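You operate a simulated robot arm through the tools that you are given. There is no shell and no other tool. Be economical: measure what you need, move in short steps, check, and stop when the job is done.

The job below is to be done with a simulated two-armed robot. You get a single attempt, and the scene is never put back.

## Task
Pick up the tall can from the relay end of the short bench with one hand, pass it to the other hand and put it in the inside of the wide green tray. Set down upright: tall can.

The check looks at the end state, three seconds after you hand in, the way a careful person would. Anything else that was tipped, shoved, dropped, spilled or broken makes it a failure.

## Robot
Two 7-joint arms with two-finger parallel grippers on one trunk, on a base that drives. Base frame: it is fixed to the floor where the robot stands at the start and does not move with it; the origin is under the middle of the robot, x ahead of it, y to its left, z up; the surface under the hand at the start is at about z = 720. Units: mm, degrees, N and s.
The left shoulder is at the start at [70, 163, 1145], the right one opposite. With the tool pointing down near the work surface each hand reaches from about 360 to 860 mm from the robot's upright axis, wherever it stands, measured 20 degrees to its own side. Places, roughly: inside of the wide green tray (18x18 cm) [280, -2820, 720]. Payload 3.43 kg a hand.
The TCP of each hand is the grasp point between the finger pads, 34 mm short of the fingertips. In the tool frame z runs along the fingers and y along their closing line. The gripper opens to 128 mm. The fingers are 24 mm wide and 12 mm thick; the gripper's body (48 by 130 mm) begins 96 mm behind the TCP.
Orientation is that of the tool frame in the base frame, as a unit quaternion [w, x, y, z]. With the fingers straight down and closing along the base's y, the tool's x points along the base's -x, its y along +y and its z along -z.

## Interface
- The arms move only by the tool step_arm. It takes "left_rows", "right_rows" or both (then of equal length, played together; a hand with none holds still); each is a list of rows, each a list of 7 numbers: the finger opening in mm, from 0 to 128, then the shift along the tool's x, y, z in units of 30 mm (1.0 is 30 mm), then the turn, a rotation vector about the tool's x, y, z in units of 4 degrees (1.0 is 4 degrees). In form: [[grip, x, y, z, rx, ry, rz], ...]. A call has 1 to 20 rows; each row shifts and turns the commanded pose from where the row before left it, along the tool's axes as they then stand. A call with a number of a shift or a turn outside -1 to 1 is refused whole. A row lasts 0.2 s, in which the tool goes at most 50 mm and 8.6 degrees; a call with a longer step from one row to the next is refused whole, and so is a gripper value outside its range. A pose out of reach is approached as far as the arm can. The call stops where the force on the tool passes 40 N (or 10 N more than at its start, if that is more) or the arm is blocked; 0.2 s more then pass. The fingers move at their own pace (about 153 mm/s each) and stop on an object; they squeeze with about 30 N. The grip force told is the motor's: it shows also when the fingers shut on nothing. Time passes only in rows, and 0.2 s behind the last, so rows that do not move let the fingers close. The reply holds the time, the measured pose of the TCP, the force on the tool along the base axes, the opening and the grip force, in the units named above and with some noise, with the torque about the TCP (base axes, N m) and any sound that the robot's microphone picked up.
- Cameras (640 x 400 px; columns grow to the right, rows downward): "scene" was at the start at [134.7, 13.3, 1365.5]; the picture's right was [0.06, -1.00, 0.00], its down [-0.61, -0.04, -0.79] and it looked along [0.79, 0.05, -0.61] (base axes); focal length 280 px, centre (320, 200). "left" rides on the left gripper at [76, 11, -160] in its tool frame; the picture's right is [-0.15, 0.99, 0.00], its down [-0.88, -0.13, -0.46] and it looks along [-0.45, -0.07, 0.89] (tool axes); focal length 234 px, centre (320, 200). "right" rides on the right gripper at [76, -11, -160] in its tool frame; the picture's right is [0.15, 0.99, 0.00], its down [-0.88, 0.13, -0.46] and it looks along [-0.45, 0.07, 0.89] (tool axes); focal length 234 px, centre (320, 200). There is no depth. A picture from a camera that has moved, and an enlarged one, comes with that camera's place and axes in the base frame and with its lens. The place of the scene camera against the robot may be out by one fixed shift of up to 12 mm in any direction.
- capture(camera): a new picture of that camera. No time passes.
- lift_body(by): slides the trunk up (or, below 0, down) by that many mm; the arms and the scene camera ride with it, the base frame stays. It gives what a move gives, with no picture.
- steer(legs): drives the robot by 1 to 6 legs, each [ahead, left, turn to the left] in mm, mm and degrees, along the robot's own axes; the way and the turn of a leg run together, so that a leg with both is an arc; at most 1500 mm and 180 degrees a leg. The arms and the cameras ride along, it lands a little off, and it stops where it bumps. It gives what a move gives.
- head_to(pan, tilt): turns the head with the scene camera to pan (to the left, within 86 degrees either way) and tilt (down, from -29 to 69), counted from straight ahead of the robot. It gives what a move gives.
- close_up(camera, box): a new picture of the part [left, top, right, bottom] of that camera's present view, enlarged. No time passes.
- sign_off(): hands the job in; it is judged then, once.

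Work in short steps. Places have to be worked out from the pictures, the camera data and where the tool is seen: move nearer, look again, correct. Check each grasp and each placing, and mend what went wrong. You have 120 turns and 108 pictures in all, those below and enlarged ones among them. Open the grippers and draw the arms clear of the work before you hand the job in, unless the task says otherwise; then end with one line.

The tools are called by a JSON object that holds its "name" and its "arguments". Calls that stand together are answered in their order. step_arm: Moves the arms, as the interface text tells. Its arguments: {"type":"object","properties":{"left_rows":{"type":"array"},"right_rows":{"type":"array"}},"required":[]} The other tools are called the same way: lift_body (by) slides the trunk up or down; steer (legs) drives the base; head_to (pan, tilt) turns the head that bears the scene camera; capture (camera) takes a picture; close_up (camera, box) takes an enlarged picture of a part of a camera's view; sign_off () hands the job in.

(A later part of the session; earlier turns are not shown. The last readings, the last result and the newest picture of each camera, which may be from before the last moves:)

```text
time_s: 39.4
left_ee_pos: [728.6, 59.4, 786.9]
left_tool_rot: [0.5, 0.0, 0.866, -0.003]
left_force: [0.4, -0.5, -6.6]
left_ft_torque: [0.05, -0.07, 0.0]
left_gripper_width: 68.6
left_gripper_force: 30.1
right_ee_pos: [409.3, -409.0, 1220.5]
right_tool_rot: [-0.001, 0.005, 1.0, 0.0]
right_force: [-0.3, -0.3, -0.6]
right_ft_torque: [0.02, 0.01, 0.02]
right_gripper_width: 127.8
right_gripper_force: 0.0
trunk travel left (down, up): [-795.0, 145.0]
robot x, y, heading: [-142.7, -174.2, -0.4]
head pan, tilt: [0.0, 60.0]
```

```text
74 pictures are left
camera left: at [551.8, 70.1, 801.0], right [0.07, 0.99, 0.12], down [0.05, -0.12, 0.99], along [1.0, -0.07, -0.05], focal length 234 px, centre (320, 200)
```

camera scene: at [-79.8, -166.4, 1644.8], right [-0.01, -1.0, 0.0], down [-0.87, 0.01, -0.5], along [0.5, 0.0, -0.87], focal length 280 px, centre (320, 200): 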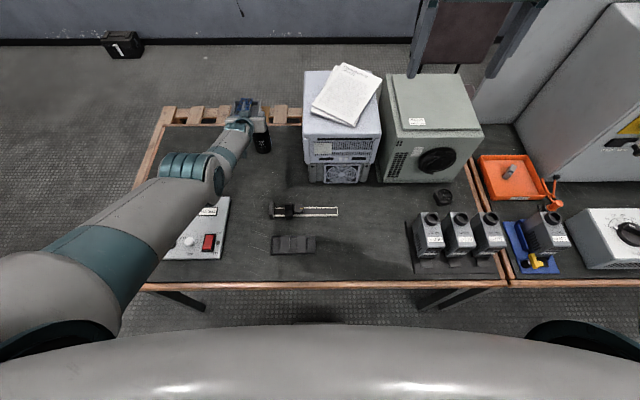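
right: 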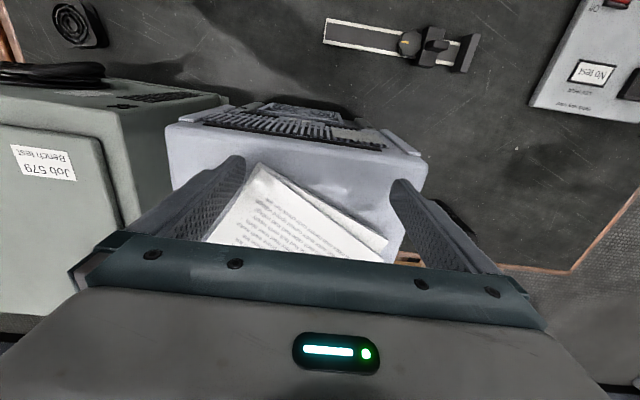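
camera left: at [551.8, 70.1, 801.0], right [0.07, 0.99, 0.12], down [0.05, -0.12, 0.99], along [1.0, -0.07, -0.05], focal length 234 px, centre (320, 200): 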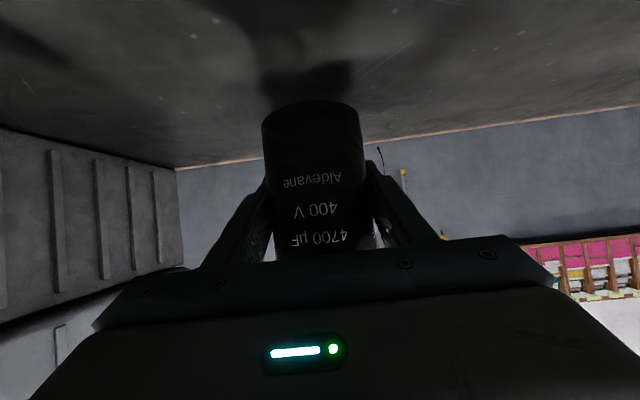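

The tool carries -6.6 N, so the can seems to hang from the grip. I'll raise it another 30 mm gently and compare.

{"name": "step_arm", "arguments": {"left_rows": [[0, -0.173, 0, -0.1, 0, 0, 0], [0, -0.173, 0, -0.1, 0, 0, 0], [0, -0.173, 0, -0.1, 0, 0, 0], [0, -0.173, 0, -0.1, 0, 0, 0], [0, -0.173, 0, -0.1, 0, 0, 0], [0, 0, 0, 0, 0, 0, 0]]}}

{"name": "capture", "arguments": {"camera": "left"}}

```text
time_s: 40.8
left_ee_pos: [730.0, 59.4, 818.6]
left_tool_rot: [0.5, 0.0, 0.866, -0.004]
left_force: [-0.4, 0.4, -7.5]
left_ft_torque: [0.01, -0.04, 0.02]
left_gripper_width: 68.5
left_gripper_force: 29.9
right_ee_pos: [409.3, -409.3, 1220.3]
right_tool_rot: [-0.001, 0.006, 1.0, 0.0]
right_force: [-0.1, -0.2, -0.4]
right_ft_torque: [-0.01, 0.0, -0.04]
right_gripper_width: 128.2
right_gripper_force: 0.0
trunk travel left (down, up): [-795.0, 145.0]
robot x, y, heading: [-144.9, -173.4, -0.6]
head pan, tilt: [0.0, 60.0]
```

```text
73 pictures are left
camera left: at [552.9, 70.1, 831.2], right [0.07, 0.99, 0.12], down [0.04, -0.12, 0.99], along [1.0, -0.07, -0.05], focal length 234 px, centre (320, 200)
```

left: 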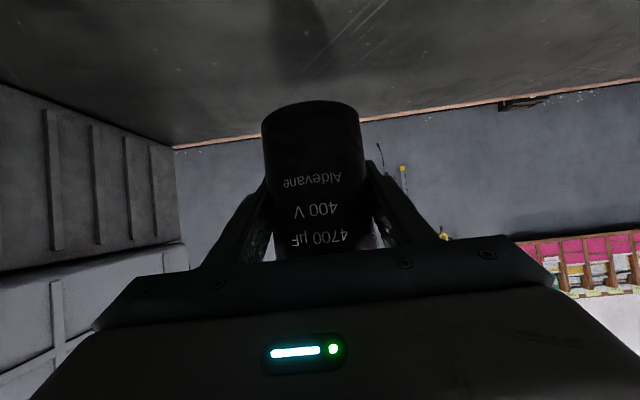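

The can is firmly held. The last slip came during a trunk lift, so I'll lower to just above the bench and test a tiny trunk lift safely before relying on it.

{"name": "step_arm", "arguments": {"left_rows": [[0, 0.23, 0, 0.133, 0, 0, 0], [0, 0.23, 0, 0.133, 0, 0, 0], [0, 0.23, 0, 0.133, 0, 0, 0], [0, 0.23, 0, 0.133, 0, 0, 0], [0, 0.23, 0, 0.133, 0, 0, 0], [0, 0, 0, 0, 0, 0, 0]]}}

{"name": "lift_body", "arguments": {"by": 15}}

{"name": "capture", "arguments": {"camera": "left"}}

```text
time_s: 42.2
left_ee_pos: [731.4, 58.3, 778.3]
left_tool_rot: [0.501, -0.001, 0.865, -0.003]
left_force: [0.3, -0.7, -6.5]
left_ft_torque: [0.03, -0.09, 0.0]
left_gripper_width: 68.7
left_gripper_force: 30.6
right_ee_pos: [409.8, -409.0, 1220.6]
right_tool_rot: [0.0, 0.006, 1.0, 0.0]
right_force: [0.4, -0.5, -0.2]
right_ft_torque: [0.01, 0.0, -0.02]
right_gripper_width: 128.1
right_gripper_force: 0.1
trunk travel left (down, up): [-795.0, 145.0]
robot x, y, heading: [-146.2, -174.8, -0.5]
head pan, tilt: [0.0, 60.0]
```

```text
time_s: 42.8
left_ee_pos: [729.3, 59.2, 793.7]
left_tool_rot: [0.501, 0.0, 0.865, -0.004]
left_force: [-0.2, 0.7, -6.1]
left_ft_torque: [-0.02, -0.1, 0.01]
left_gripper_width: 68.5
left_gripper_force: 29.8
right_ee_pos: [409.2, -408.2, 1234.5]
right_tool_rot: [-0.001, 0.005, 1.0, 0.0]
right_force: [0.1, -0.3, 0.9]
right_ft_torque: [-0.02, 0.01, 0.01]
right_gripper_width: 128.3
right_gripper_force: 0.1
trunk travel left (down, up): [-810.0, 130.0]
robot x, y, heading: [-145.5, -170.4, -0.5]
head pan, tilt: [0.0, 60.0]
```

```text
72 pictures are left
camera left: at [553.2, 70.4, 806.2], right [0.07, 0.99, 0.12], down [0.04, -0.12, 0.99], along [1.0, -0.07, -0.05], focal length 234 px, centre (320, 200)
```

left: 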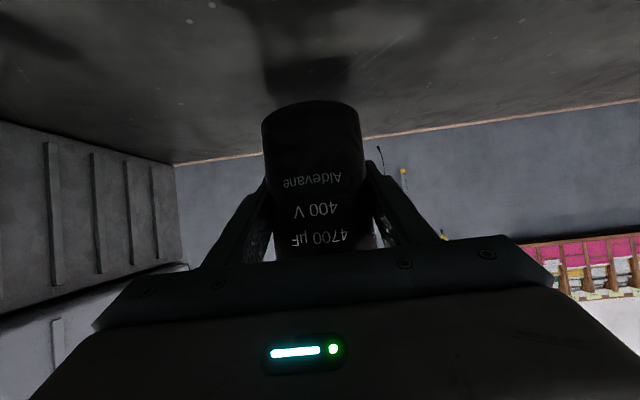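

The grip survives the trunk lift. I'll lift in two stages, then retract the left hand toward the robot over the open part of the bench.

{"name": "lift_body", "arguments": {"by": 50}}

{"name": "lift_body", "arguments": {"by": 75}}

{"name": "capture", "arguments": {"camera": "left"}}

```text
time_s: 43.7
left_ee_pos: [729.9, 59.9, 841.9]
left_tool_rot: [0.5, -0.001, 0.866, -0.002]
left_force: [0.5, 0.2, -7.1]
left_ft_torque: [0.01, -0.09, -0.02]
left_gripper_width: 68.7
left_gripper_force: 30.4
right_ee_pos: [409.4, -409.1, 1285.4]
right_tool_rot: [-0.001, 0.005, 1.0, 0.0]
right_force: [0.2, 0.3, -0.2]
right_ft_torque: [-0.01, 0.01, 0.02]
right_gripper_width: 128.0
right_gripper_force: 0.0
trunk travel left (down, up): [-860.0, 80.0]
robot x, y, heading: [-148.0, -171.1, -0.9]
head pan, tilt: [0.0, 60.0]
```

```text
time_s: 44.8
left_ee_pos: [730.1, 60.1, 918.2]
left_tool_rot: [0.5, -0.001, 0.866, -0.003]
left_force: [0.7, 0.1, -6.6]
left_ft_torque: [0.01, -0.05, 0.04]
left_gripper_width: 68.7
left_gripper_force: 29.8
right_ee_pos: [409.3, -409.2, 1359.6]
right_tool_rot: [-0.001, 0.005, 1.0, 0.0]
right_force: [0.1, -0.1, -0.3]
right_ft_torque: [-0.01, -0.03, 0.0]
right_gripper_width: 127.9
right_gripper_force: 0.0
trunk travel left (down, up): [-935.0, 5.0]
robot x, y, heading: [-146.8, -169.1, -0.4]
head pan, tilt: [0.0, 60.0]
```

```text
71 pictures are left
camera left: at [553.4, 70.4, 930.9], right [0.07, 0.99, 0.12], down [0.04, -0.12, 0.99], along [1.0, -0.07, -0.05], focal length 234 px, centre (320, 200)
```

left: 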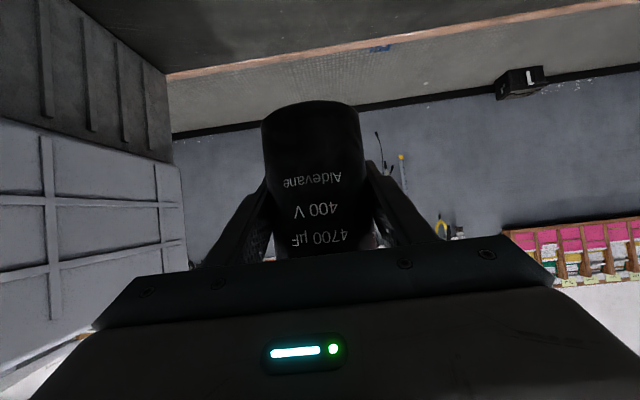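

Still firmly held. I'll back the base away 250 mm so the handover takes place clear of the bench items.

{"name": "steer", "arguments": {"legs": [[-250, 0, 0]]}}

{"name": "step_arm", "arguments": {"left_rows": [[0, -0.2, 0, -0.6, 0, 0, 0], [0, -0.2, 0, -0.6, 0, 0, 0], [0, -0.2, 0, -0.6, 0, 0, 0], [0, -0.2, 0, -0.6, 0, 0, 0], [0, -0.2, 0, -0.6, 0, 0, 0], [0, -0.2, 0, -0.6, 0, 0, 0], [0, -0.2, 0, -0.6, 0, 0, 0], [0, -0.2, 0, -0.6, 0, 0, 0], [0, -0.2, 0, -0.6, 0, 0, 0], [0, -0.2, 0, -0.6, 0, 0, 0]]}}

{"name": "head_to", "arguments": {"pan": 0, "tilt": 40}}

{"name": "capture", "arguments": {"camera": "scene"}}

```text
time_s: 46.7
left_ee_pos: [478.3, 61.5, 916.8]
left_tool_rot: [0.5, -0.002, 0.866, -0.002]
left_force: [0.2, 0.1, -6.4]
left_ft_torque: [-0.01, -0.12, 0.0]
left_gripper_width: 68.4
left_gripper_force: 29.9
right_ee_pos: [159.1, -407.1, 1360.0]
right_tool_rot: [-0.001, 0.005, 1.0, 0.0]
right_force: [0.8, 0.0, -0.5]
right_ft_torque: [-0.03, 0.01, 0.01]
right_gripper_width: 127.8
right_gripper_force: 0.0
trunk travel left (down, up): [-935.0, 5.0]
robot x, y, heading: [-399.8, -173.8, -0.4]
head pan, tilt: [0.0, 60.0]
```

```text
time_s: 48.9
left_ee_pos: [351.2, 63.1, 1060.4]
left_tool_rot: [0.5, -0.001, 0.866, -0.002]
left_force: [-0.1, 0.1, -6.0]
left_ft_torque: [0.03, -0.08, -0.01]
left_gripper_width: 68.7
left_gripper_force: 29.7
right_ee_pos: [154.9, -406.8, 1361.6]
right_tool_rot: [-0.001, 0.005, 1.0, 0.002]
right_force: [-0.4, 0.4, -0.1]
right_ft_torque: [0.02, -0.02, 0.0]
right_gripper_width: 127.9
right_gripper_force: 0.0
trunk travel left (down, up): [-935.0, 5.0]
robot x, y, heading: [-399.7, -174.1, -0.4]
head pan, tilt: [0.0, 60.0]
```

```text
time_s: 49.7
left_ee_pos: [351.9, 62.8, 1060.4]
left_tool_rot: [0.501, -0.001, 0.866, -0.003]
left_force: [-0.8, -0.2, -6.0]
left_ft_torque: [-0.03, -0.07, -0.03]
left_gripper_width: 68.4
left_gripper_force: 30.6
right_ee_pos: [155.2, -406.1, 1360.2]
right_tool_rot: [-0.001, 0.005, 1.0, 0.0]
right_force: [-0.3, -0.5, 0.1]
right_ft_torque: [0.0, 0.02, 0.02]
right_gripper_width: 127.9
right_gripper_force: 0.1
trunk travel left (down, up): [-935.0, 5.0]
robot x, y, heading: [-402.1, -172.2, -0.6]
head pan, tilt: [0.0, 40.0]
```

```text
70 pictures are left
camera scene: at [-264.2, -164.1, 1671.4], right [-0.01, -1.0, 0.0], down [-0.64, 0.01, -0.76], along [0.76, -0.01, -0.64], focal length 280 px, centre (320, 200)
```

scene: 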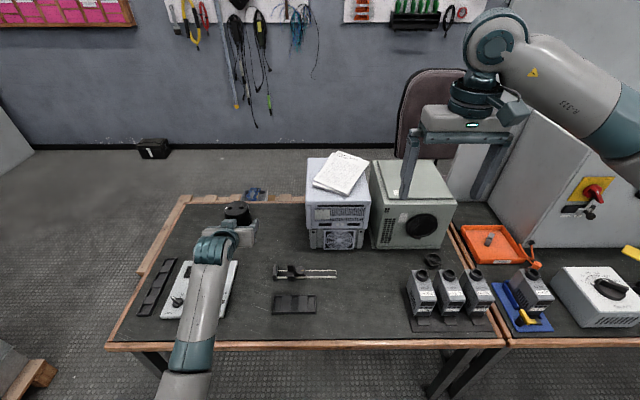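

The left hand holds the can at z 1060 in free space. I'll yaw it 40° to the right, a comfortable inward-pointing pose, keeping the can upright.

{"name": "step_arm", "arguments": {"left_rows": [[0, 0, 0, 0, 0.866, 0, 0.5], [0, 0, 0, 0, 0.866, 0, 0.5], [0, 0, 0, 0, 0.866, 0, 0.5], [0, 0, 0, 0, 0.866, 0, 0.5], [0, 0, 0, 0, 0.866, 0, 0.5], [0, 0, 0, 0, 0.866, 0, 0.5], [0, 0, 0, 0, 0.866, 0, 0.5], [0, 0, 0, 0, 0.866, 0, 0.5], [0, 0, 0, 0, 0.866, 0, 0.5], [0, 0, 0, 0, 0.866, 0, 0.5]]}}

{"name": "step_arm", "arguments": {"left_rows": [[0, 0.03, -0.71, -0.05, 0, 0, 0], [0, 0.03, -0.71, -0.05, 0, 0, 0], [0, 0.03, -0.71, -0.05, 0, 0, 0], [0, 0.03, -0.71, -0.05, 0, 0, 0], [0, 0.03, -0.71, -0.05, 0, 0, 0], [0, 0.03, -0.71, -0.05, 0, 0, 0], [0, 0.03, -0.71, -0.05, 0, 0, 0], [0, 0.03, -0.71, -0.05, 0, 0, 0]]}}

{"name": "capture", "arguments": {"camera": "scene"}}

```text
time_s: 51.9
left_ee_pos: [350.9, 63.7, 1059.0]
left_tool_rot: [0.471, 0.296, 0.813, -0.174]
left_force: [0.5, -0.1, -7.6]
left_ft_torque: [-0.05, -0.05, -0.03]
left_gripper_width: 68.6
left_gripper_force: 29.8
right_ee_pos: [155.8, -406.0, 1359.0]
right_tool_rot: [-0.001, 0.005, 1.0, 0.001]
right_force: [0.0, 1.1, 0.3]
right_ft_torque: [-0.02, 0.03, 0.02]
right_gripper_width: 127.9
right_gripper_force: 0.0
trunk travel left (down, up): [-935.0, 5.0]
robot x, y, heading: [-397.5, -172.4, -0.5]
head pan, tilt: [0.0, 40.0]
```

```text
time_s: 53.7
left_ee_pos: [229.7, -58.5, 1059.4]
left_tool_rot: [0.472, 0.295, 0.812, -0.173]
left_force: [0.0, -0.8, -7.8]
left_ft_torque: [-0.02, -0.04, 0.01]
left_gripper_width: 68.6
left_gripper_force: 30.3
right_ee_pos: [153.9, -406.4, 1360.2]
right_tool_rot: [-0.001, 0.005, 1.0, 0.0]
right_force: [0.0, 0.4, 0.3]
right_ft_torque: [0.03, -0.03, 0.01]
right_gripper_width: 127.8
right_gripper_force: 0.0
trunk travel left (down, up): [-935.0, 5.0]
robot x, y, heading: [-401.3, -172.9, -0.8]
head pan, tilt: [0.0, 40.0]
```

```text
69 pictures are left
camera scene: at [-265.2, -165.0, 1671.6], right [-0.01, -1.0, 0.0], down [-0.64, 0.01, -0.77], along [0.77, -0.01, -0.64], focal length 280 px, centre (320, 200)
```

scene: 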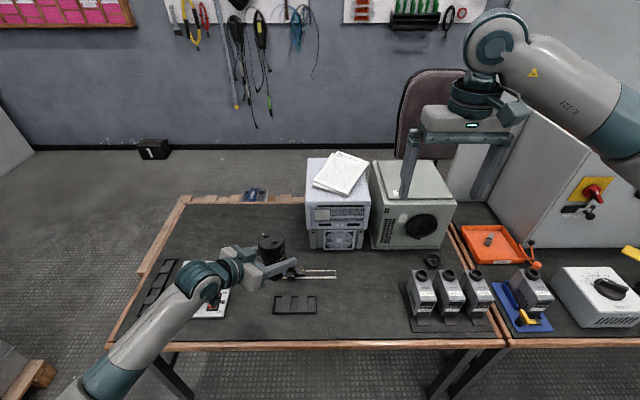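

The can is now in front of the robot. I'll move the left hand another 80 mm inward while the right hand yaws 50° and opens to 100, so its closing line crosses the left hand's.

{"name": "step_arm", "arguments": {"left_rows": [[0, 0, -0.67, 0, 0, 0, 0], [0, 0, -0.67, 0, 0, 0, 0], [0, 0, -0.67, 0, 0, 0, 0], [0, 0, -0.67, 0, 0, 0, 0], [0, 0, 0, 0, 0, 0, 0], [0, 0, 0, 0, 0, 0, 0], [0, 0, 0, 0, 0, 0, 0], [0, 0, 0, 0, 0, 0, 0], [0, 0, 0, 0, 0, 0, 0], [0, 0, 0, 0, 0, 0, 0], [0, 0, 0, 0, 0, 0, 0], [0, 0, 0, 0, 0, 0, 0], [0, 0, 0, 0, 0, 0, 0]], "right_rows": [[100, 0, 0, 0, 0, 0, -0.96], [100, 0, 0, 0, 0, 0, -0.96], [100, 0, 0, 0, 0, 0, -0.96], [100, 0, 0, 0, 0, 0, -0.96], [100, 0, 0, 0, 0, 0, -0.96], [100, 0, 0, 0, 0, 0, -0.96], [100, 0, 0, 0, 0, 0, -0.96], [100, 0, 0, 0, 0, 0, -0.96], [100, 0, 0, 0, 0, 0, -0.96], [100, 0, 0, 0, 0, 0, -0.96], [100, 0, 0, 0, 0, 0, -0.96], [100, 0, 0, 0, 0, 0, -0.96], [100, 0, 0, 0, 0, 0, -0.96]]}}

{"name": "capture", "arguments": {"camera": "right"}}

{"name": "capture", "arguments": {"camera": "scene"}}

```text
time_s: 56.5
left_ee_pos: [178.6, -119.5, 1058.5]
left_tool_rot: [0.472, 0.294, 0.813, -0.172]
left_force: [0.7, 0.7, -7.0]
left_ft_torque: [-0.05, -0.03, -0.03]
left_gripper_width: 68.6
left_gripper_force: 30.3
right_ee_pos: [154.9, -406.4, 1359.7]
right_tool_rot: [-0.001, -0.418, 0.908, 0.001]
right_force: [-0.5, 0.9, 0.0]
right_ft_torque: [-0.01, 0.0, 0.0]
right_gripper_width: 99.9
right_gripper_force: 0.0
trunk travel left (down, up): [-935.0, 5.0]
robot x, y, heading: [-398.8, -173.7, -0.6]
head pan, tilt: [0.0, 40.0]
```

```text
68 pictures are left
camera right: at [115.1, -471.3, 1520.4], right [-0.85, 0.53, 0.0], down [0.48, 0.75, 0.46], along [0.24, 0.39, -0.89], focal length 234 px, centre (320, 200)
```

right: 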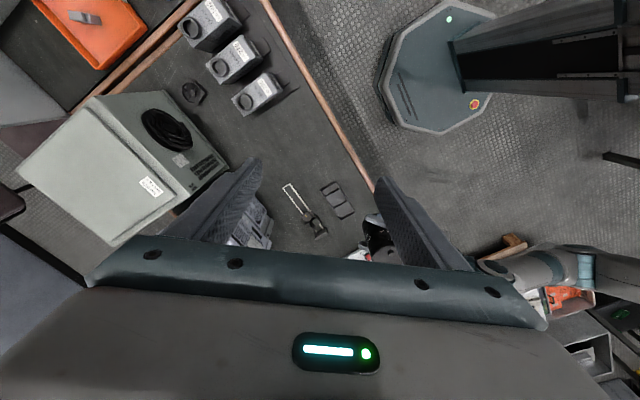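

```text
67 pictures are left
camera scene: at [-264.8, -164.5, 1671.6], right [-0.01, -1.0, 0.0], down [-0.64, 0.01, -0.77], along [0.77, -0.01, -0.64], focal length 280 px, centre (320, 200)
```

scene: 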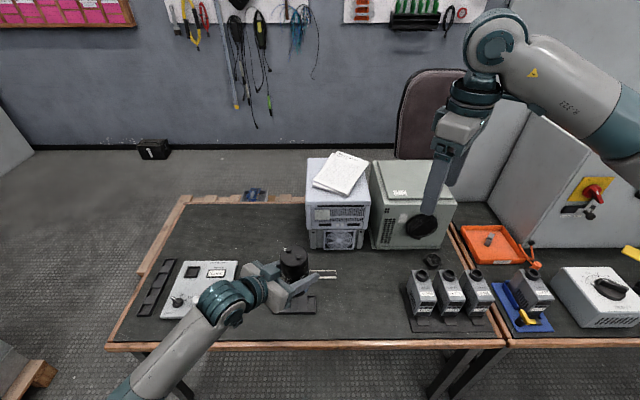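

Both poses are good. I'll bring the right hand sideways to above the can, staying at z about 1300, then look.

{"name": "step_arm", "arguments": {"right_rows": [[100, -0.775, 0.587, 0.2, 0, 0, 0], [100, -0.775, 0.587, 0.2, 0, 0, 0], [100, -0.775, 0.587, 0.2, 0, 0, 0], [100, -0.775, 0.587, 0.2, 0, 0, 0], [100, -0.775, 0.587, 0.2, 0, 0, 0], [100, -0.775, 0.587, 0.2, 0, 0, 0], [100, -0.775, 0.587, 0.2, 0, 0, 0], [100, -0.775, 0.587, 0.2, 0, 0, 0], [100, -0.775, 0.587, 0.2, 0, 0, 0], [100, -0.775, 0.587, 0.2, 0, 0, 0]]}}

{"name": "capture", "arguments": {"camera": "right"}}

{"name": "capture", "arguments": {"camera": "scene"}}

```text
time_s: 58.7
left_ee_pos: [178.0, -119.9, 1059.4]
left_tool_rot: [0.471, 0.295, 0.813, -0.174]
left_force: [-0.8, -0.3, -7.8]
left_ft_torque: [-0.06, -0.07, 0.02]
left_gripper_width: 68.9
left_gripper_force: 30.8
right_ee_pos: [172.1, -114.3, 1298.8]
right_tool_rot: [-0.001, -0.417, 0.909, 0.0]
right_force: [0.0, 0.1, 0.1]
right_ft_torque: [0.03, 0.0, 0.01]
right_gripper_width: 100.1
right_gripper_force: 0.2
trunk travel left (down, up): [-935.0, 5.0]
robot x, y, heading: [-400.5, -168.2, -0.6]
head pan, tilt: [0.0, 40.0]
```

```text
66 pictures are left
camera right: at [131.2, -178.7, 1459.5], right [-0.85, 0.53, 0.0], down [0.48, 0.75, 0.45], along [0.24, 0.38, -0.89], focal length 234 px, centre (320, 200)
```

right: 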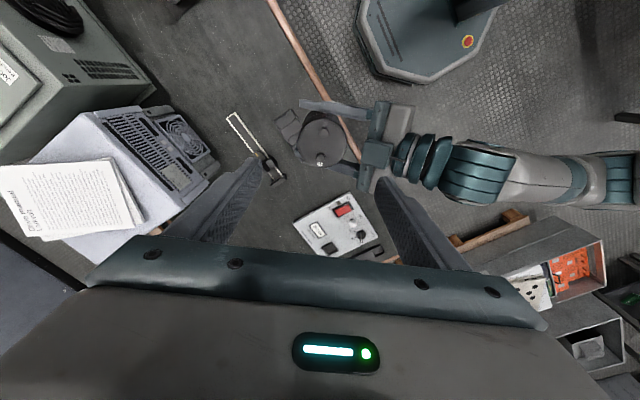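

```text
65 pictures are left
camera scene: at [-264.6, -162.0, 1671.5], right [-0.01, -1.0, 0.0], down [-0.64, 0.01, -0.77], along [0.77, -0.01, -0.64], focal length 280 px, centre (320, 200)
```

scene: 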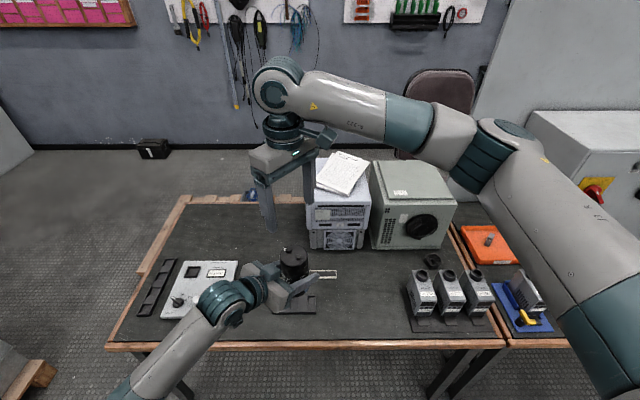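

From the right camera the can top is at about (167, -116), within 6 mm of the hand's axis. I'll shift slightly and descend to z about 1215, then verify.

{"name": "step_arm", "arguments": {"right_rows": [[100, 0.1, 0.05, 0.9, 0, 0, 0], [100, 0, 0, 0.95, 0, 0, 0], [100, 0, 0, 0.95, 0, 0, 0]]}}

{"name": "capture", "arguments": {"camera": "right"}}

{"name": "close_up", "arguments": {"camera": "scene", "box": [200, 180, 360, 280]}}

```text
time_s: 59.5
left_ee_pos: [179.9, -119.3, 1059.1]
left_tool_rot: [0.471, 0.295, 0.813, -0.173]
left_force: [0.3, 0.4, -6.5]
left_ft_torque: [-0.07, -0.03, -0.01]
left_gripper_width: 68.6
left_gripper_force: 30.1
right_ee_pos: [169.2, -117.5, 1214.3]
right_tool_rot: [-0.001, -0.417, 0.909, 0.001]
right_force: [0.3, -0.6, -0.2]
right_ft_torque: [0.0, 0.03, 0.0]
right_gripper_width: 99.9
right_gripper_force: 0.1
trunk travel left (down, up): [-935.0, 5.0]
robot x, y, heading: [-399.6, -171.5, -0.5]
head pan, tilt: [0.0, 40.0]
```

```text
64 pictures are left
camera right: at [128.3, -181.9, 1375.2], right [-0.85, 0.53, 0.0], down [0.48, 0.75, 0.46], along [0.24, 0.39, -0.89], focal length 234 px, centre (320, 200)
```

right: 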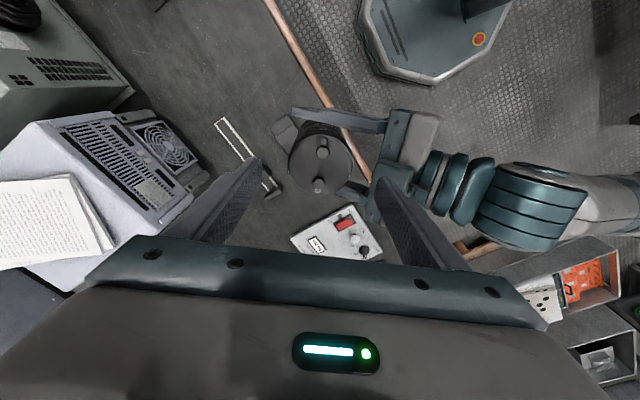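

```text
4.00 times, centred on (280, 230) of scene
camera zoom: at [-264.3, -164.7, 1671.6], right [-0.01, -1.0, 0.0], down [-0.64, 0.01, -0.77], along [0.77, -0.01, -0.64], focal length 1119 px, centre (480, 80)
```

zoom: 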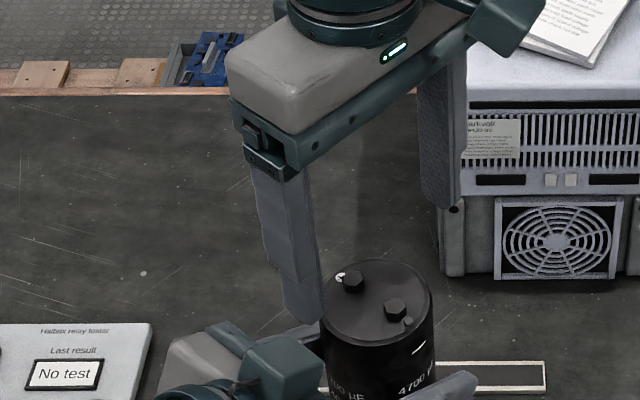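

The panel reads "relay tester", so this is the right end and the right can. I'll narrow the right fingers to 88 to clear the left palm, make a 4 mm correction, and descend most of the way.

{"name": "step_arm", "arguments": {"right_rows": [[88, 0.13, 0, 0, 0, 0, 0], [88, 0, 0, 0.6, 0, 0, 0], [88, 0, 0, 0.6, 0, 0, 0], [88, 0, 0, 0.6, 0, 0, 0], [88, 0, 0, 0.1, 0, 0, 0]]}}

{"name": "capture", "arguments": {"camera": "right"}}

{"name": "close_up", "arguments": {"camera": "scene", "box": [200, 180, 360, 280]}}

```text
time_s: 60.7
left_ee_pos: [180.0, -119.5, 1058.8]
left_tool_rot: [0.471, 0.295, 0.813, -0.173]
left_force: [0.5, 0.4, -6.9]
left_ft_torque: [-0.04, -0.05, 0.03]
left_gripper_width: 68.5
left_gripper_force: 29.5
right_ee_pos: [168.0, -121.8, 1158.6]
right_tool_rot: [0.0, -0.417, 0.909, 0.001]
right_force: [-0.8, -0.7, 0.0]
right_ft_torque: [0.03, 0.01, 0.01]
right_gripper_width: 88.2
right_gripper_force: 0.0
trunk travel left (down, up): [-935.0, 5.0]
robot x, y, heading: [-401.8, -169.4, -0.4]
head pan, tilt: [0.0, 40.0]
```

```text
62 pictures are left
camera right: at [127.3, -185.0, 1318.8], right [-0.85, 0.53, 0.0], down [0.48, 0.75, 0.45], along [0.24, 0.39, -0.89], focal length 234 px, centre (320, 200)
```

right: 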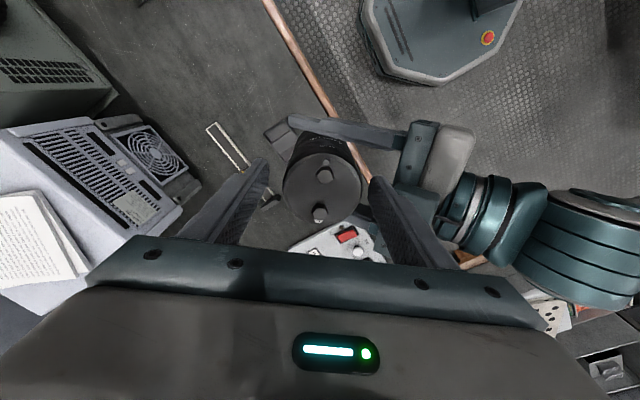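

```text
4.00 times, centred on (280, 230) of scene
camera zoom: at [-264.6, -164.3, 1671.5], right [-0.01, -1.0, 0.0], down [-0.64, 0.01, -0.77], along [0.77, -0.01, -0.64], focal length 1119 px, centre (480, 80)
```

zoom: 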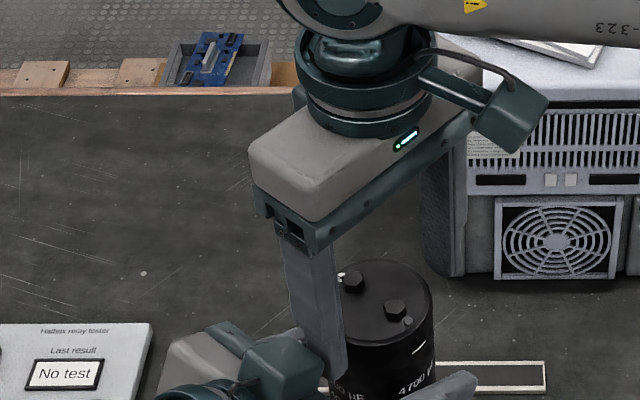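

Aligned within 3 mm. I'll descend the last 48 mm around the can's upper part.

{"name": "step_arm", "arguments": {"right_rows": [[88, 0.04, 0.05, 0.4, 0, 0, 0], [88, 0, 0, 0.4, 0, 0, 0], [88, 0, 0, 0.4, 0, 0, 0], [88, 0, 0, 0.4, 0, 0, 0]]}}

{"name": "capture", "arguments": {"camera": "right"}}

{"name": "close_up", "arguments": {"camera": "scene", "box": [200, 180, 360, 280]}}

```text
time_s: 61.5
left_ee_pos: [177.6, -117.5, 1049.4]
left_tool_rot: [0.463, 0.296, 0.818, -0.17]
left_force: [0.4, 0.0, -7.3]
left_ft_torque: [-0.05, -0.08, -0.03]
left_gripper_width: 68.7
left_gripper_force: 30.4
right_ee_pos: [166.1, -118.3, 1134.1]
right_tool_rot: [0.001, -0.418, 0.909, 0.003]
right_force: [-0.1, -0.2, 1.0]
right_ft_torque: [-0.03, 0.04, 0.01]
right_gripper_width: 88.0
right_gripper_force: 0.0
trunk travel left (down, up): [-935.0, 5.0]
robot x, y, heading: [-398.2, -173.2, -0.6]
head pan, tilt: [0.0, 40.0]
stopped in row 3 (left hand): the force on the tool passed its limit at 49 N (the readings are from after the stop); the commanded pose is now the measured one
```

```text
60 pictures are left
camera right: at [126.0, -183.8, 1293.7], right [-0.85, 0.53, 0.0], down [0.47, 0.75, 0.46], along [0.24, 0.39, -0.89], focal length 234 px, centre (320, 200)
```

right: 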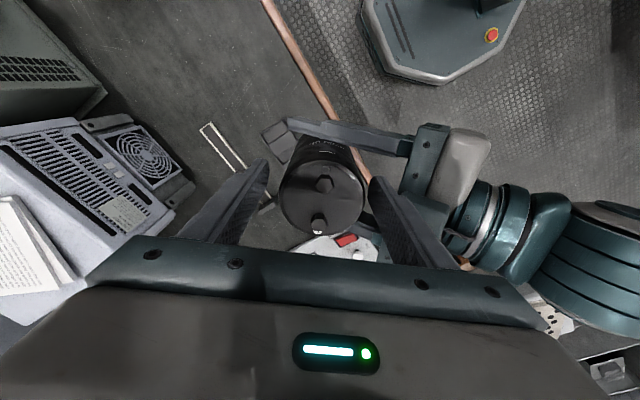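

```text
4.00 times, centred on (280, 230) of scene
camera zoom: at [-264.6, -164.0, 1671.5], right [-0.01, -1.0, 0.0], down [-0.64, 0.01, -0.77], along [0.77, -0.01, -0.64], focal length 1119 px, centre (480, 80)
```

zoom: 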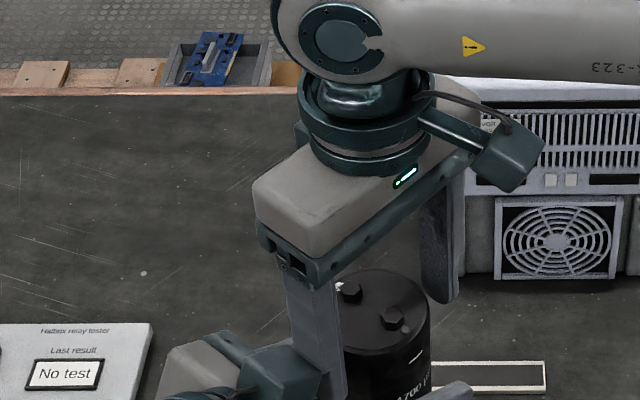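

The right finger touched the left palm (49 N) and pushed the left hand down 9 mm; the can is unaffected. I'll retract, then turn the right hand 90° so its fingers close on the same sides as the left's but higher, away from the palm.

{"name": "step_arm", "arguments": {"right_rows": [[88, 0, 0, -0.5, 0, 0, 0], [88, 0, 0, -0.8, 0, 0, 0], [100, 0, 0, -0.8, 0, 0, 0], [110, 0, 0, -0.8, 0, 0, 0], [110, 0, 0, -0.8, 0, 0, 0]]}}

{"name": "step_arm", "arguments": {"right_rows": [[110, 0, 0, 0, 0, 0, 1], [110, 0, 0, 0, 0, 0, 1], [110, 0, 0, 0, 0, 0, 1], [110, 0, 0, 0, 0, 0, 1], [110, 0, 0, 0, 0, 0, 1], [110, 0, 0, 0, 0, 0, 1], [110, 0, 0, 0, 0, 0, 1], [110, 0, 0, 0, 0, 0, 1], [110, 0, 0, 0, 0, 0, 1], [110, 0, 0, 0, 0, 0, 1], [110, 0, 0, 0, 0, 0, 1], [110, 0, 0, 0, 0, 0, 1], [110, 0, 0, 0, 0, 0, 1], [110, 0, 0, 0, 0, 0, 1], [110, 0, 0, 0, 0, 0, 1], [110, 0, 0, 0, 0, 0, 1], [110, 0, 0, 0, 0, 0, 1], [110, 0, 0, 0, 0, 0, 1], [110, 0, 0, 0, 0, 0, 1], [110, 0, 0, 0, 0, 0, 1]]}}

{"name": "step_arm", "arguments": {"right_rows": [[110, 0, 0, 0, 0, 0, 1], [110, 0, 0, 0, 0, 0, 1], [110, 0, 0, 0, 0, 0, 0.5]]}}

{"name": "capture", "arguments": {"camera": "right"}}

{"name": "close_up", "arguments": {"camera": "scene", "box": [200, 180, 360, 280]}}

```text
time_s: 62.6
left_ee_pos: [177.1, -118.5, 1052.1]
left_tool_rot: [0.464, 0.296, 0.817, -0.17]
left_force: [0.3, 0.7, -5.8]
left_ft_torque: [-0.05, -0.06, -0.03]
left_gripper_width: 68.7
left_gripper_force: 29.9
right_ee_pos: [166.0, -117.1, 1245.2]
right_tool_rot: [0.0, -0.418, 0.909, 0.002]
right_force: [-0.5, 0.3, 0.2]
right_ft_torque: [0.0, 0.01, 0.03]
right_gripper_width: 110.1
right_gripper_force: 0.1
trunk travel left (down, up): [-935.0, 5.0]
robot x, y, heading: [-397.3, -174.1, -0.5]
head pan, tilt: [0.0, 40.0]
```

```text
time_s: 66.8
left_ee_pos: [178.0, -117.6, 1051.9]
left_tool_rot: [0.465, 0.296, 0.817, -0.171]
left_force: [-0.4, -0.3, -7.4]
left_ft_torque: [-0.05, -0.01, 0.0]
left_gripper_width: 68.4
left_gripper_force: 29.4
right_ee_pos: [166.3, -119.6, 1243.9]
right_tool_rot: [0.0, 0.265, 0.964, 0.001]
right_force: [-0.1, 0.7, 0.5]
right_ft_torque: [0.0, -0.04, 0.04]
right_gripper_width: 109.8
right_gripper_force: 0.0
trunk travel left (down, up): [-935.0, 5.0]
robot x, y, heading: [-402.6, -170.3, -0.8]
head pan, tilt: [0.0, 40.0]
```

```text
time_s: 67.7
left_ee_pos: [177.5, -117.6, 1052.0]
left_tool_rot: [0.465, 0.296, 0.817, -0.17]
left_force: [0.0, 0.1, -6.4]
left_ft_torque: [-0.07, -0.01, 0.0]
left_gripper_width: 68.4
left_gripper_force: 29.7
right_ee_pos: [166.8, -120.8, 1244.9]
right_tool_rot: [-0.001, 0.348, 0.938, 0.002]
right_force: [0.4, -0.5, 0.6]
right_ft_torque: [-0.01, -0.01, -0.01]
right_gripper_width: 110.0
right_gripper_force: 0.0
trunk travel left (down, up): [-935.0, 5.0]
robot x, y, heading: [-399.9, -169.1, -0.8]
head pan, tilt: [0.0, 40.0]
```

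```text
58 pictures are left
camera right: at [102.3, -79.3, 1405.2], right [0.53, 0.85, 0.0], down [0.75, -0.48, 0.45], along [0.39, -0.24, -0.89], focal length 234 px, centre (320, 200)
```

right: 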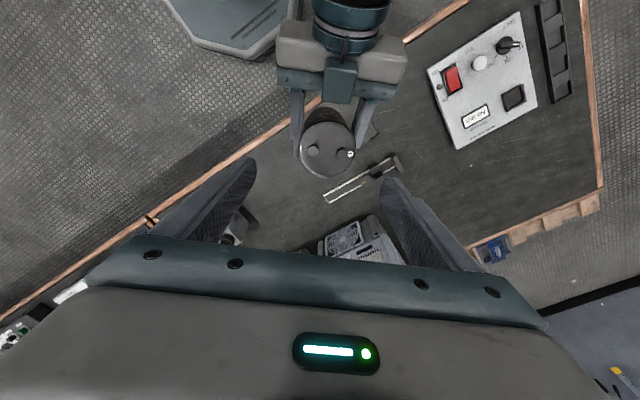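

```text
4.00 times, centred on (280, 230) of scene
camera zoom: at [-264.7, -164.2, 1671.5], right [-0.01, -1.0, 0.0], down [-0.64, 0.01, -0.77], along [0.77, -0.01, -0.64], focal length 1119 px, centre (480, 80)
```

zoom: 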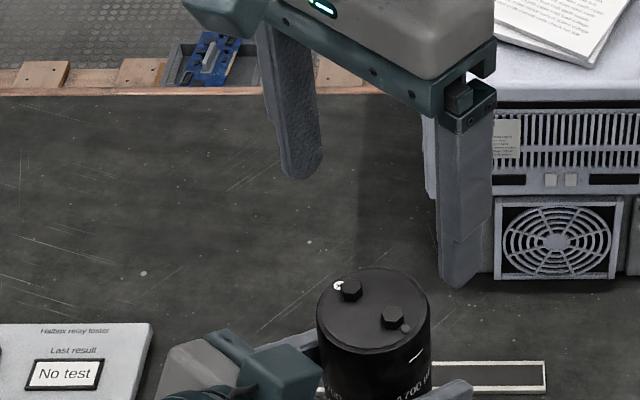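

The geometry works out: the can axis is at about (171, -111) with its top at z about 1127. I'll correct by 10 mm in tool y and 3 mm in x, and descend 85 mm.

{"name": "step_arm", "arguments": {"right_rows": [[110, 0.11, 0.34, 0, 0, 0, 0], [110, 0, 0, 0.7, 0, 0, 0], [110, 0, 0, 0.7, 0, 0, 0], [110, 0, 0, 0.7, 0, 0, 0], [110, 0, 0, 0.7, 0, 0, 0]]}}

{"name": "capture", "arguments": {"camera": "right"}}

{"name": "close_up", "arguments": {"camera": "scene", "box": [200, 180, 360, 280]}}

```text
time_s: 68.8
left_ee_pos: [178.3, -117.7, 1051.8]
left_tool_rot: [0.464, 0.296, 0.818, -0.17]
left_force: [-0.3, 1.1, -6.5]
left_ft_torque: [-0.01, -0.05, 0.0]
left_gripper_width: 68.6
left_gripper_force: 30.3
right_ee_pos: [171.6, -108.6, 1161.4]
right_tool_rot: [-0.001, 0.346, 0.938, 0.003]
right_force: [0.8, 0.6, 0.4]
right_ft_torque: [0.0, 0.01, 0.01]
right_gripper_width: 110.2
right_gripper_force: 0.0
trunk travel left (down, up): [-935.0, 5.0]
robot x, y, heading: [-398.2, -173.0, -0.4]
head pan, tilt: [0.0, 40.0]
```

```text
56 pictures are left
camera right: at [106.0, -68.6, 1321.7], right [0.53, 0.85, 0.0], down [0.75, -0.48, 0.45], along [0.39, -0.24, -0.89], focal length 234 px, centre (320, 200)
```

right: 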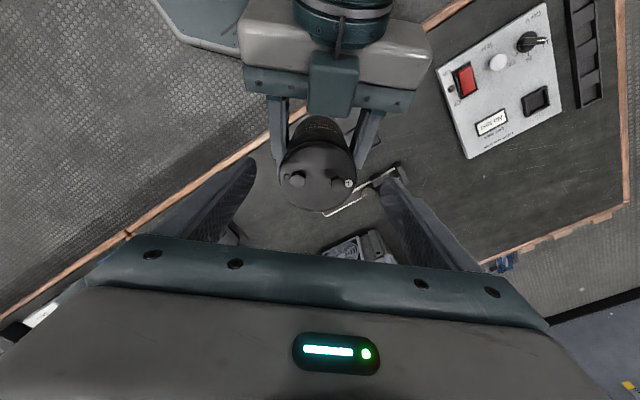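

```text
4.00 times, centred on (280, 230) of scene
camera zoom: at [-264.3, -164.5, 1671.5], right [-0.01, -1.0, 0.0], down [-0.64, 0.01, -0.77], along [0.77, -0.01, -0.64], focal length 1119 px, centre (480, 80)
```

zoom: 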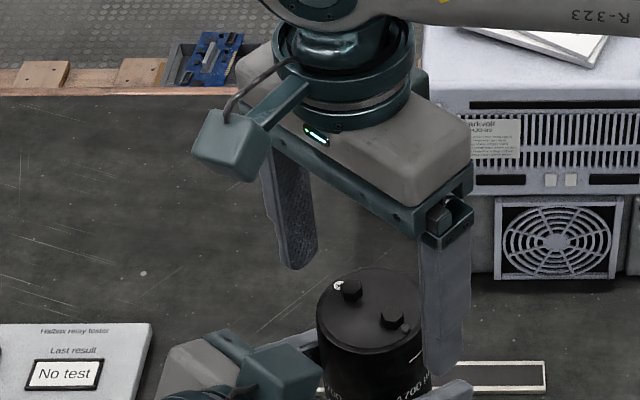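

Centred within 3 mm. I'll descend the last 44 mm to z about 1118, which leaves the fingertips just above the left fingers.

{"name": "step_arm", "arguments": {"right_rows": [[110, -0.03, -0.08, 0.36, 0, 0, 0], [110, 0, 0, 0.36, 0, 0, 0], [110, 0, 0, 0.36, 0, 0, 0], [110, 0, 0, 0.36, 0, 0, 0]]}}

{"name": "capture", "arguments": {"camera": "right"}}

{"name": "close_up", "arguments": {"camera": "scene", "box": [200, 180, 360, 280]}}

```text
time_s: 69.8
left_ee_pos: [177.5, -118.7, 1052.1]
left_tool_rot: [0.464, 0.296, 0.818, -0.17]
left_force: [0.2, -0.5, -6.5]
left_ft_torque: [-0.05, -0.07, 0.0]
left_gripper_width: 68.6
left_gripper_force: 30.1
right_ee_pos: [169.1, -110.7, 1118.2]
right_tool_rot: [-0.001, 0.347, 0.938, 0.003]
right_force: [-0.1, 0.4, -0.2]
right_ft_torque: [-0.03, -0.01, 0.01]
right_gripper_width: 109.9
right_gripper_force: 0.1
trunk travel left (down, up): [-935.0, 5.0]
robot x, y, heading: [-399.4, -170.1, -0.4]
head pan, tilt: [0.0, 40.0]
```

```text
54 pictures are left
camera right: at [104.8, -70.2, 1278.1], right [0.53, 0.85, 0.0], down [0.75, -0.48, 0.45], along [0.39, -0.24, -0.89], focal length 234 px, centre (320, 200)
```

right: 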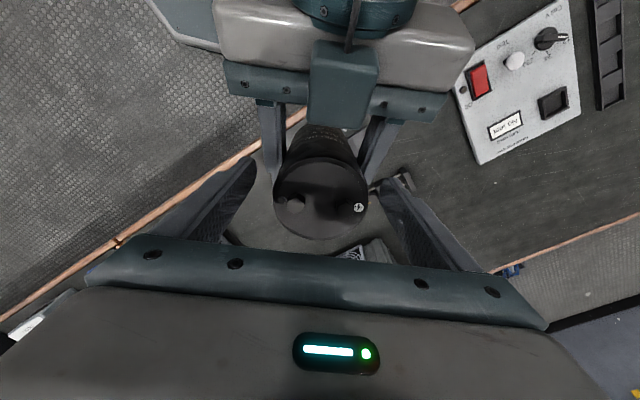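

```text
4.00 times, centred on (280, 230) of scene
camera zoom: at [-264.5, -164.3, 1671.5], right [-0.01, -1.0, 0.0], down [-0.64, 0.01, -0.77], along [0.77, -0.01, -0.64], focal length 1119 px, centre (480, 80)
```

zoom: 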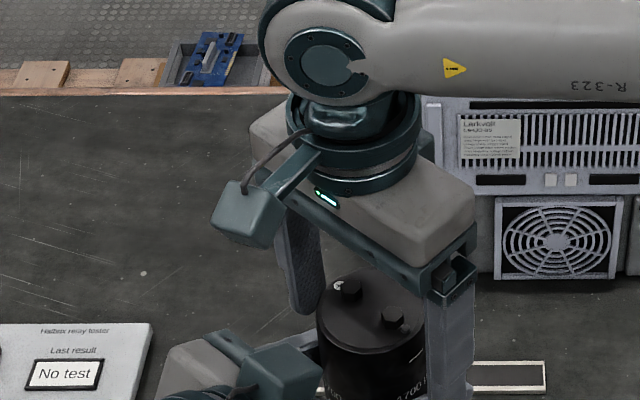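

No contact, well placed. I'll close the right hand now while the left still holds.

{"name": "step_arm", "arguments": {"right_rows": [[90, 0, 0, 0, 0, 0, 0], [70, 0, 0, 0, 0, 0, 0], [0, 0, 0, 0, 0, 0, 0], [0, 0, 0, 0, 0, 0, 0], [0, 0, 0, 0, 0, 0, 0]]}}

{"name": "capture", "arguments": {"camera": "right"}}

```text
time_s: 71.0
left_ee_pos: [177.6, -115.9, 1052.1]
left_tool_rot: [0.464, 0.295, 0.818, -0.17]
left_force: [-1.9, -2.1, -6.0]
left_ft_torque: [0.5, -0.58, -0.05]
left_gripper_width: 68.6
left_gripper_force: 30.1
right_ee_pos: [170.0, -109.3, 1117.6]
right_tool_rot: [-0.001, 0.347, 0.938, 0.002]
right_force: [1.8, 1.9, -0.7]
right_ft_torque: [-0.44, 0.38, 0.03]
right_gripper_width: 68.6
right_gripper_force: 30.0
trunk travel left (down, up): [-935.0, 5.0]
robot x, y, heading: [-400.1, -171.8, -0.7]
head pan, tilt: [0.0, 40.0]
```

```text
52 pictures are left
camera right: at [104.6, -70.1, 1278.1], right [0.53, 0.85, 0.0], down [0.75, -0.48, 0.45], along [0.39, -0.24, -0.89], focal length 234 px, centre (320, 200)
```

right: 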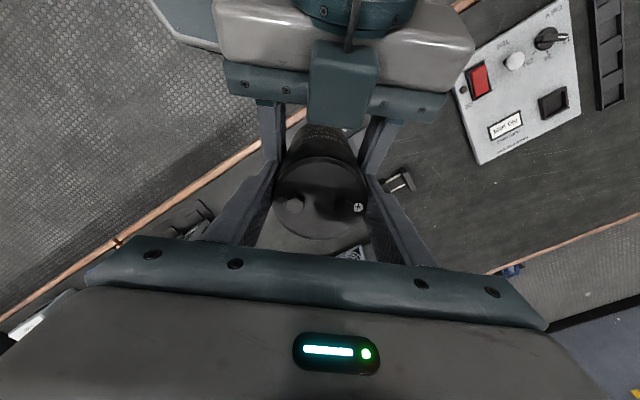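

Both hands hold it at 68.6 mm. I'll open the left and see whether the right takes the full weight.

{"name": "step_arm", "arguments": {"left_rows": [[75, 0, 0, 0, 0, 0, 0], [90, 0, 0, 0, 0, 0, 0], [110, 0, 0, 0, 0, 0, 0], [110, 0, 0, 0, 0, 0, 0]], "right_rows": [[0, 0, 0, 0, 0, 0, 0], [0, 0, 0, 0, 0, 0, 0], [0, 0, 0, 0, 0, 0, 0], [0, 0, 0, 0, 0, 0, 0]]}}

{"name": "capture", "arguments": {"camera": "right"}}

```text
time_s: 72.0
left_ee_pos: [178.2, -116.9, 1052.0]
left_tool_rot: [0.465, 0.295, 0.817, -0.17]
left_force: [-0.1, -0.1, 0.0]
left_ft_torque: [0.01, -0.01, 0.03]
left_gripper_width: 109.9
left_gripper_force: 0.0
right_ee_pos: [170.2, -110.2, 1117.7]
right_tool_rot: [-0.001, 0.347, 0.938, 0.002]
right_force: [0.3, -0.4, -0.6]
right_ft_torque: [0.01, 0.0, -0.01]
right_gripper_width: 69.0
right_gripper_force: 29.6
trunk travel left (down, up): [-935.0, 5.0]
robot x, y, heading: [-399.5, -169.7, -0.3]
head pan, tilt: [0.0, 40.0]
```

```text
51 pictures are left
camera right: at [104.6, -70.2, 1278.1], right [0.53, 0.85, 0.0], down [0.75, -0.48, 0.45], along [0.39, -0.24, -0.89], focal length 234 px, centre (320, 200)
```

right: 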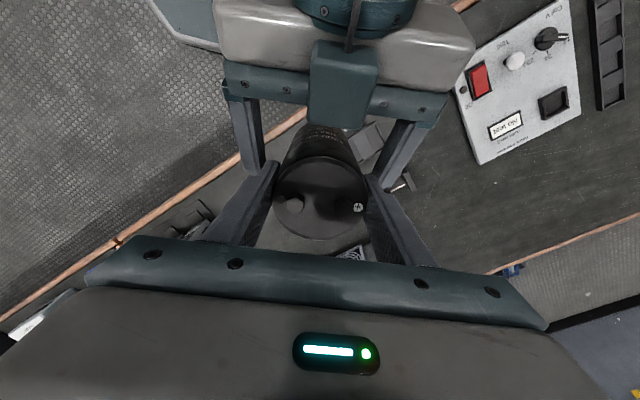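

The left is free, but the right shows almost no weight yet. I'll hold for a moment and read again.

{"name": "step_arm", "arguments": {"right_rows": [[0, 0, 0, 0, 0, 0, 0], [0, 0, 0, 0, 0, 0, 0]]}}

{"name": "capture", "arguments": {"camera": "right"}}

{"name": "close_up", "arguments": {"camera": "scene", "box": [200, 180, 360, 280]}}

```text
time_s: 72.7
left_ee_pos: [178.3, -117.1, 1051.2]
left_tool_rot: [0.465, 0.295, 0.817, -0.17]
left_force: [1.6, 0.2, -0.1]
left_ft_torque: [-0.02, -0.02, -0.04]
left_gripper_width: 110.2
left_gripper_force: 0.0
right_ee_pos: [169.9, -110.5, 1118.2]
right_tool_rot: [-0.001, 0.347, 0.938, 0.002]
right_force: [-0.3, 0.0, 0.5]
right_ft_torque: [0.01, 0.02, 0.01]
right_gripper_width: 68.9
right_gripper_force: 30.1
trunk travel left (down, up): [-935.0, 5.0]
robot x, y, heading: [-399.3, -172.5, -1.0]
head pan, tilt: [0.0, 40.0]
```

```text
50 pictures are left
camera right: at [104.6, -70.1, 1278.1], right [0.53, 0.85, 0.0], down [0.75, -0.48, 0.45], along [0.39, -0.24, -0.89], focal length 234 px, centre (320, 200)
```

right: 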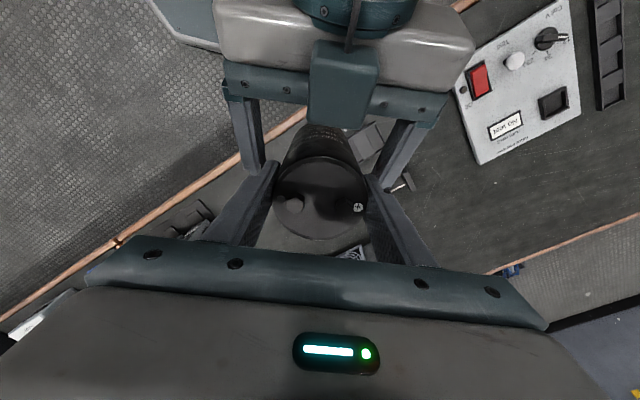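

```text
4.00 times, centred on (280, 230) of scene
camera zoom: at [-264.7, -164.3, 1671.5], right [-0.01, -1.0, 0.0], down [-0.64, 0.01, -0.77], along [0.77, -0.01, -0.64], focal length 1119 px, centre (480, 80)
```

zoom: 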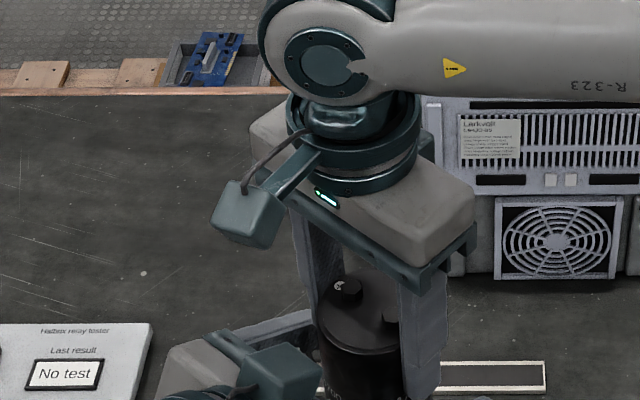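

The can hangs steadily in the right hand with nothing else touching it. I'll withdraw the left hand horizontally, backward and to its left.

{"name": "step_arm", "arguments": {"left_rows": [[110, 0.25, 0, -0.433, 0, 0, 0], [110, 0.25, 0, -0.433, 0, 0, 0], [110, 0.417, 0, -0.722, 0, 0, 0], [110, 0.417, 0, -0.722, 0, 0, 0], [110, 0.417, 0, -0.722, 0, 0, 0], [110, 0.417, 0, -0.722, 0, 0, 0]]}}

{"name": "capture", "arguments": {"camera": "scene"}}

{"name": "capture", "arguments": {"camera": "left"}}

```text
time_s: 74.0
left_ee_pos: [75.2, -33.2, 1054.2]
left_tool_rot: [0.465, 0.295, 0.817, -0.17]
left_force: [0.9, 0.4, 0.2]
left_ft_torque: [-0.01, -0.04, 0.02]
left_gripper_width: 110.2
left_gripper_force: 0.1
right_ee_pos: [169.3, -109.8, 1119.1]
right_tool_rot: [0.0, 0.348, 0.938, 0.002]
right_force: [-0.8, 0.3, 0.4]
right_ft_torque: [-0.03, 0.01, 0.04]
right_gripper_width: 68.7
right_gripper_force: 30.0
trunk travel left (down, up): [-935.0, 5.0]
robot x, y, heading: [-397.6, -173.5, -0.5]
head pan, tilt: [0.0, 40.0]
```

```text
48 pictures are left
camera scene: at [-265.9, -163.4, 1671.6], right [-0.01, -1.0, 0.0], down [-0.64, 0.01, -0.77], along [0.77, -0.01, -0.64], focal length 280 px, centre (320, 200)
```

scene: 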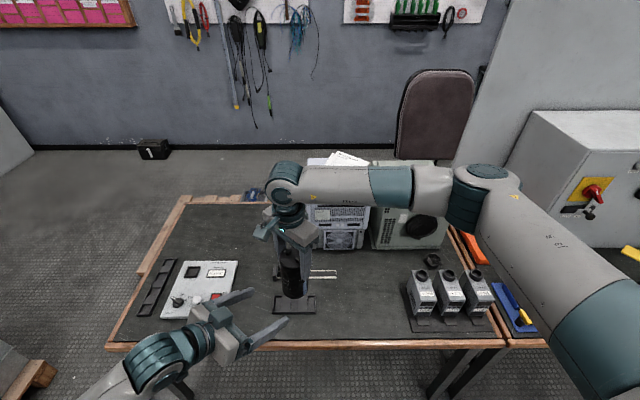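

```text
47 pictures are left
camera left: at [-53.0, 87.7, 1070.1], right [0.69, 0.71, 0.12], down [-0.04, -0.13, 0.99], along [0.72, -0.69, -0.07], focal length 234 px, centre (320, 200)
```

left: 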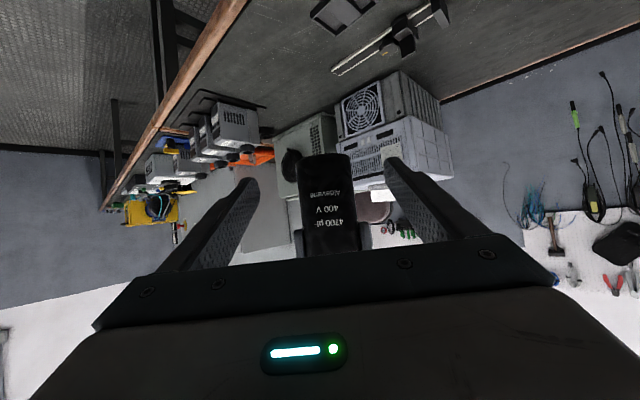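

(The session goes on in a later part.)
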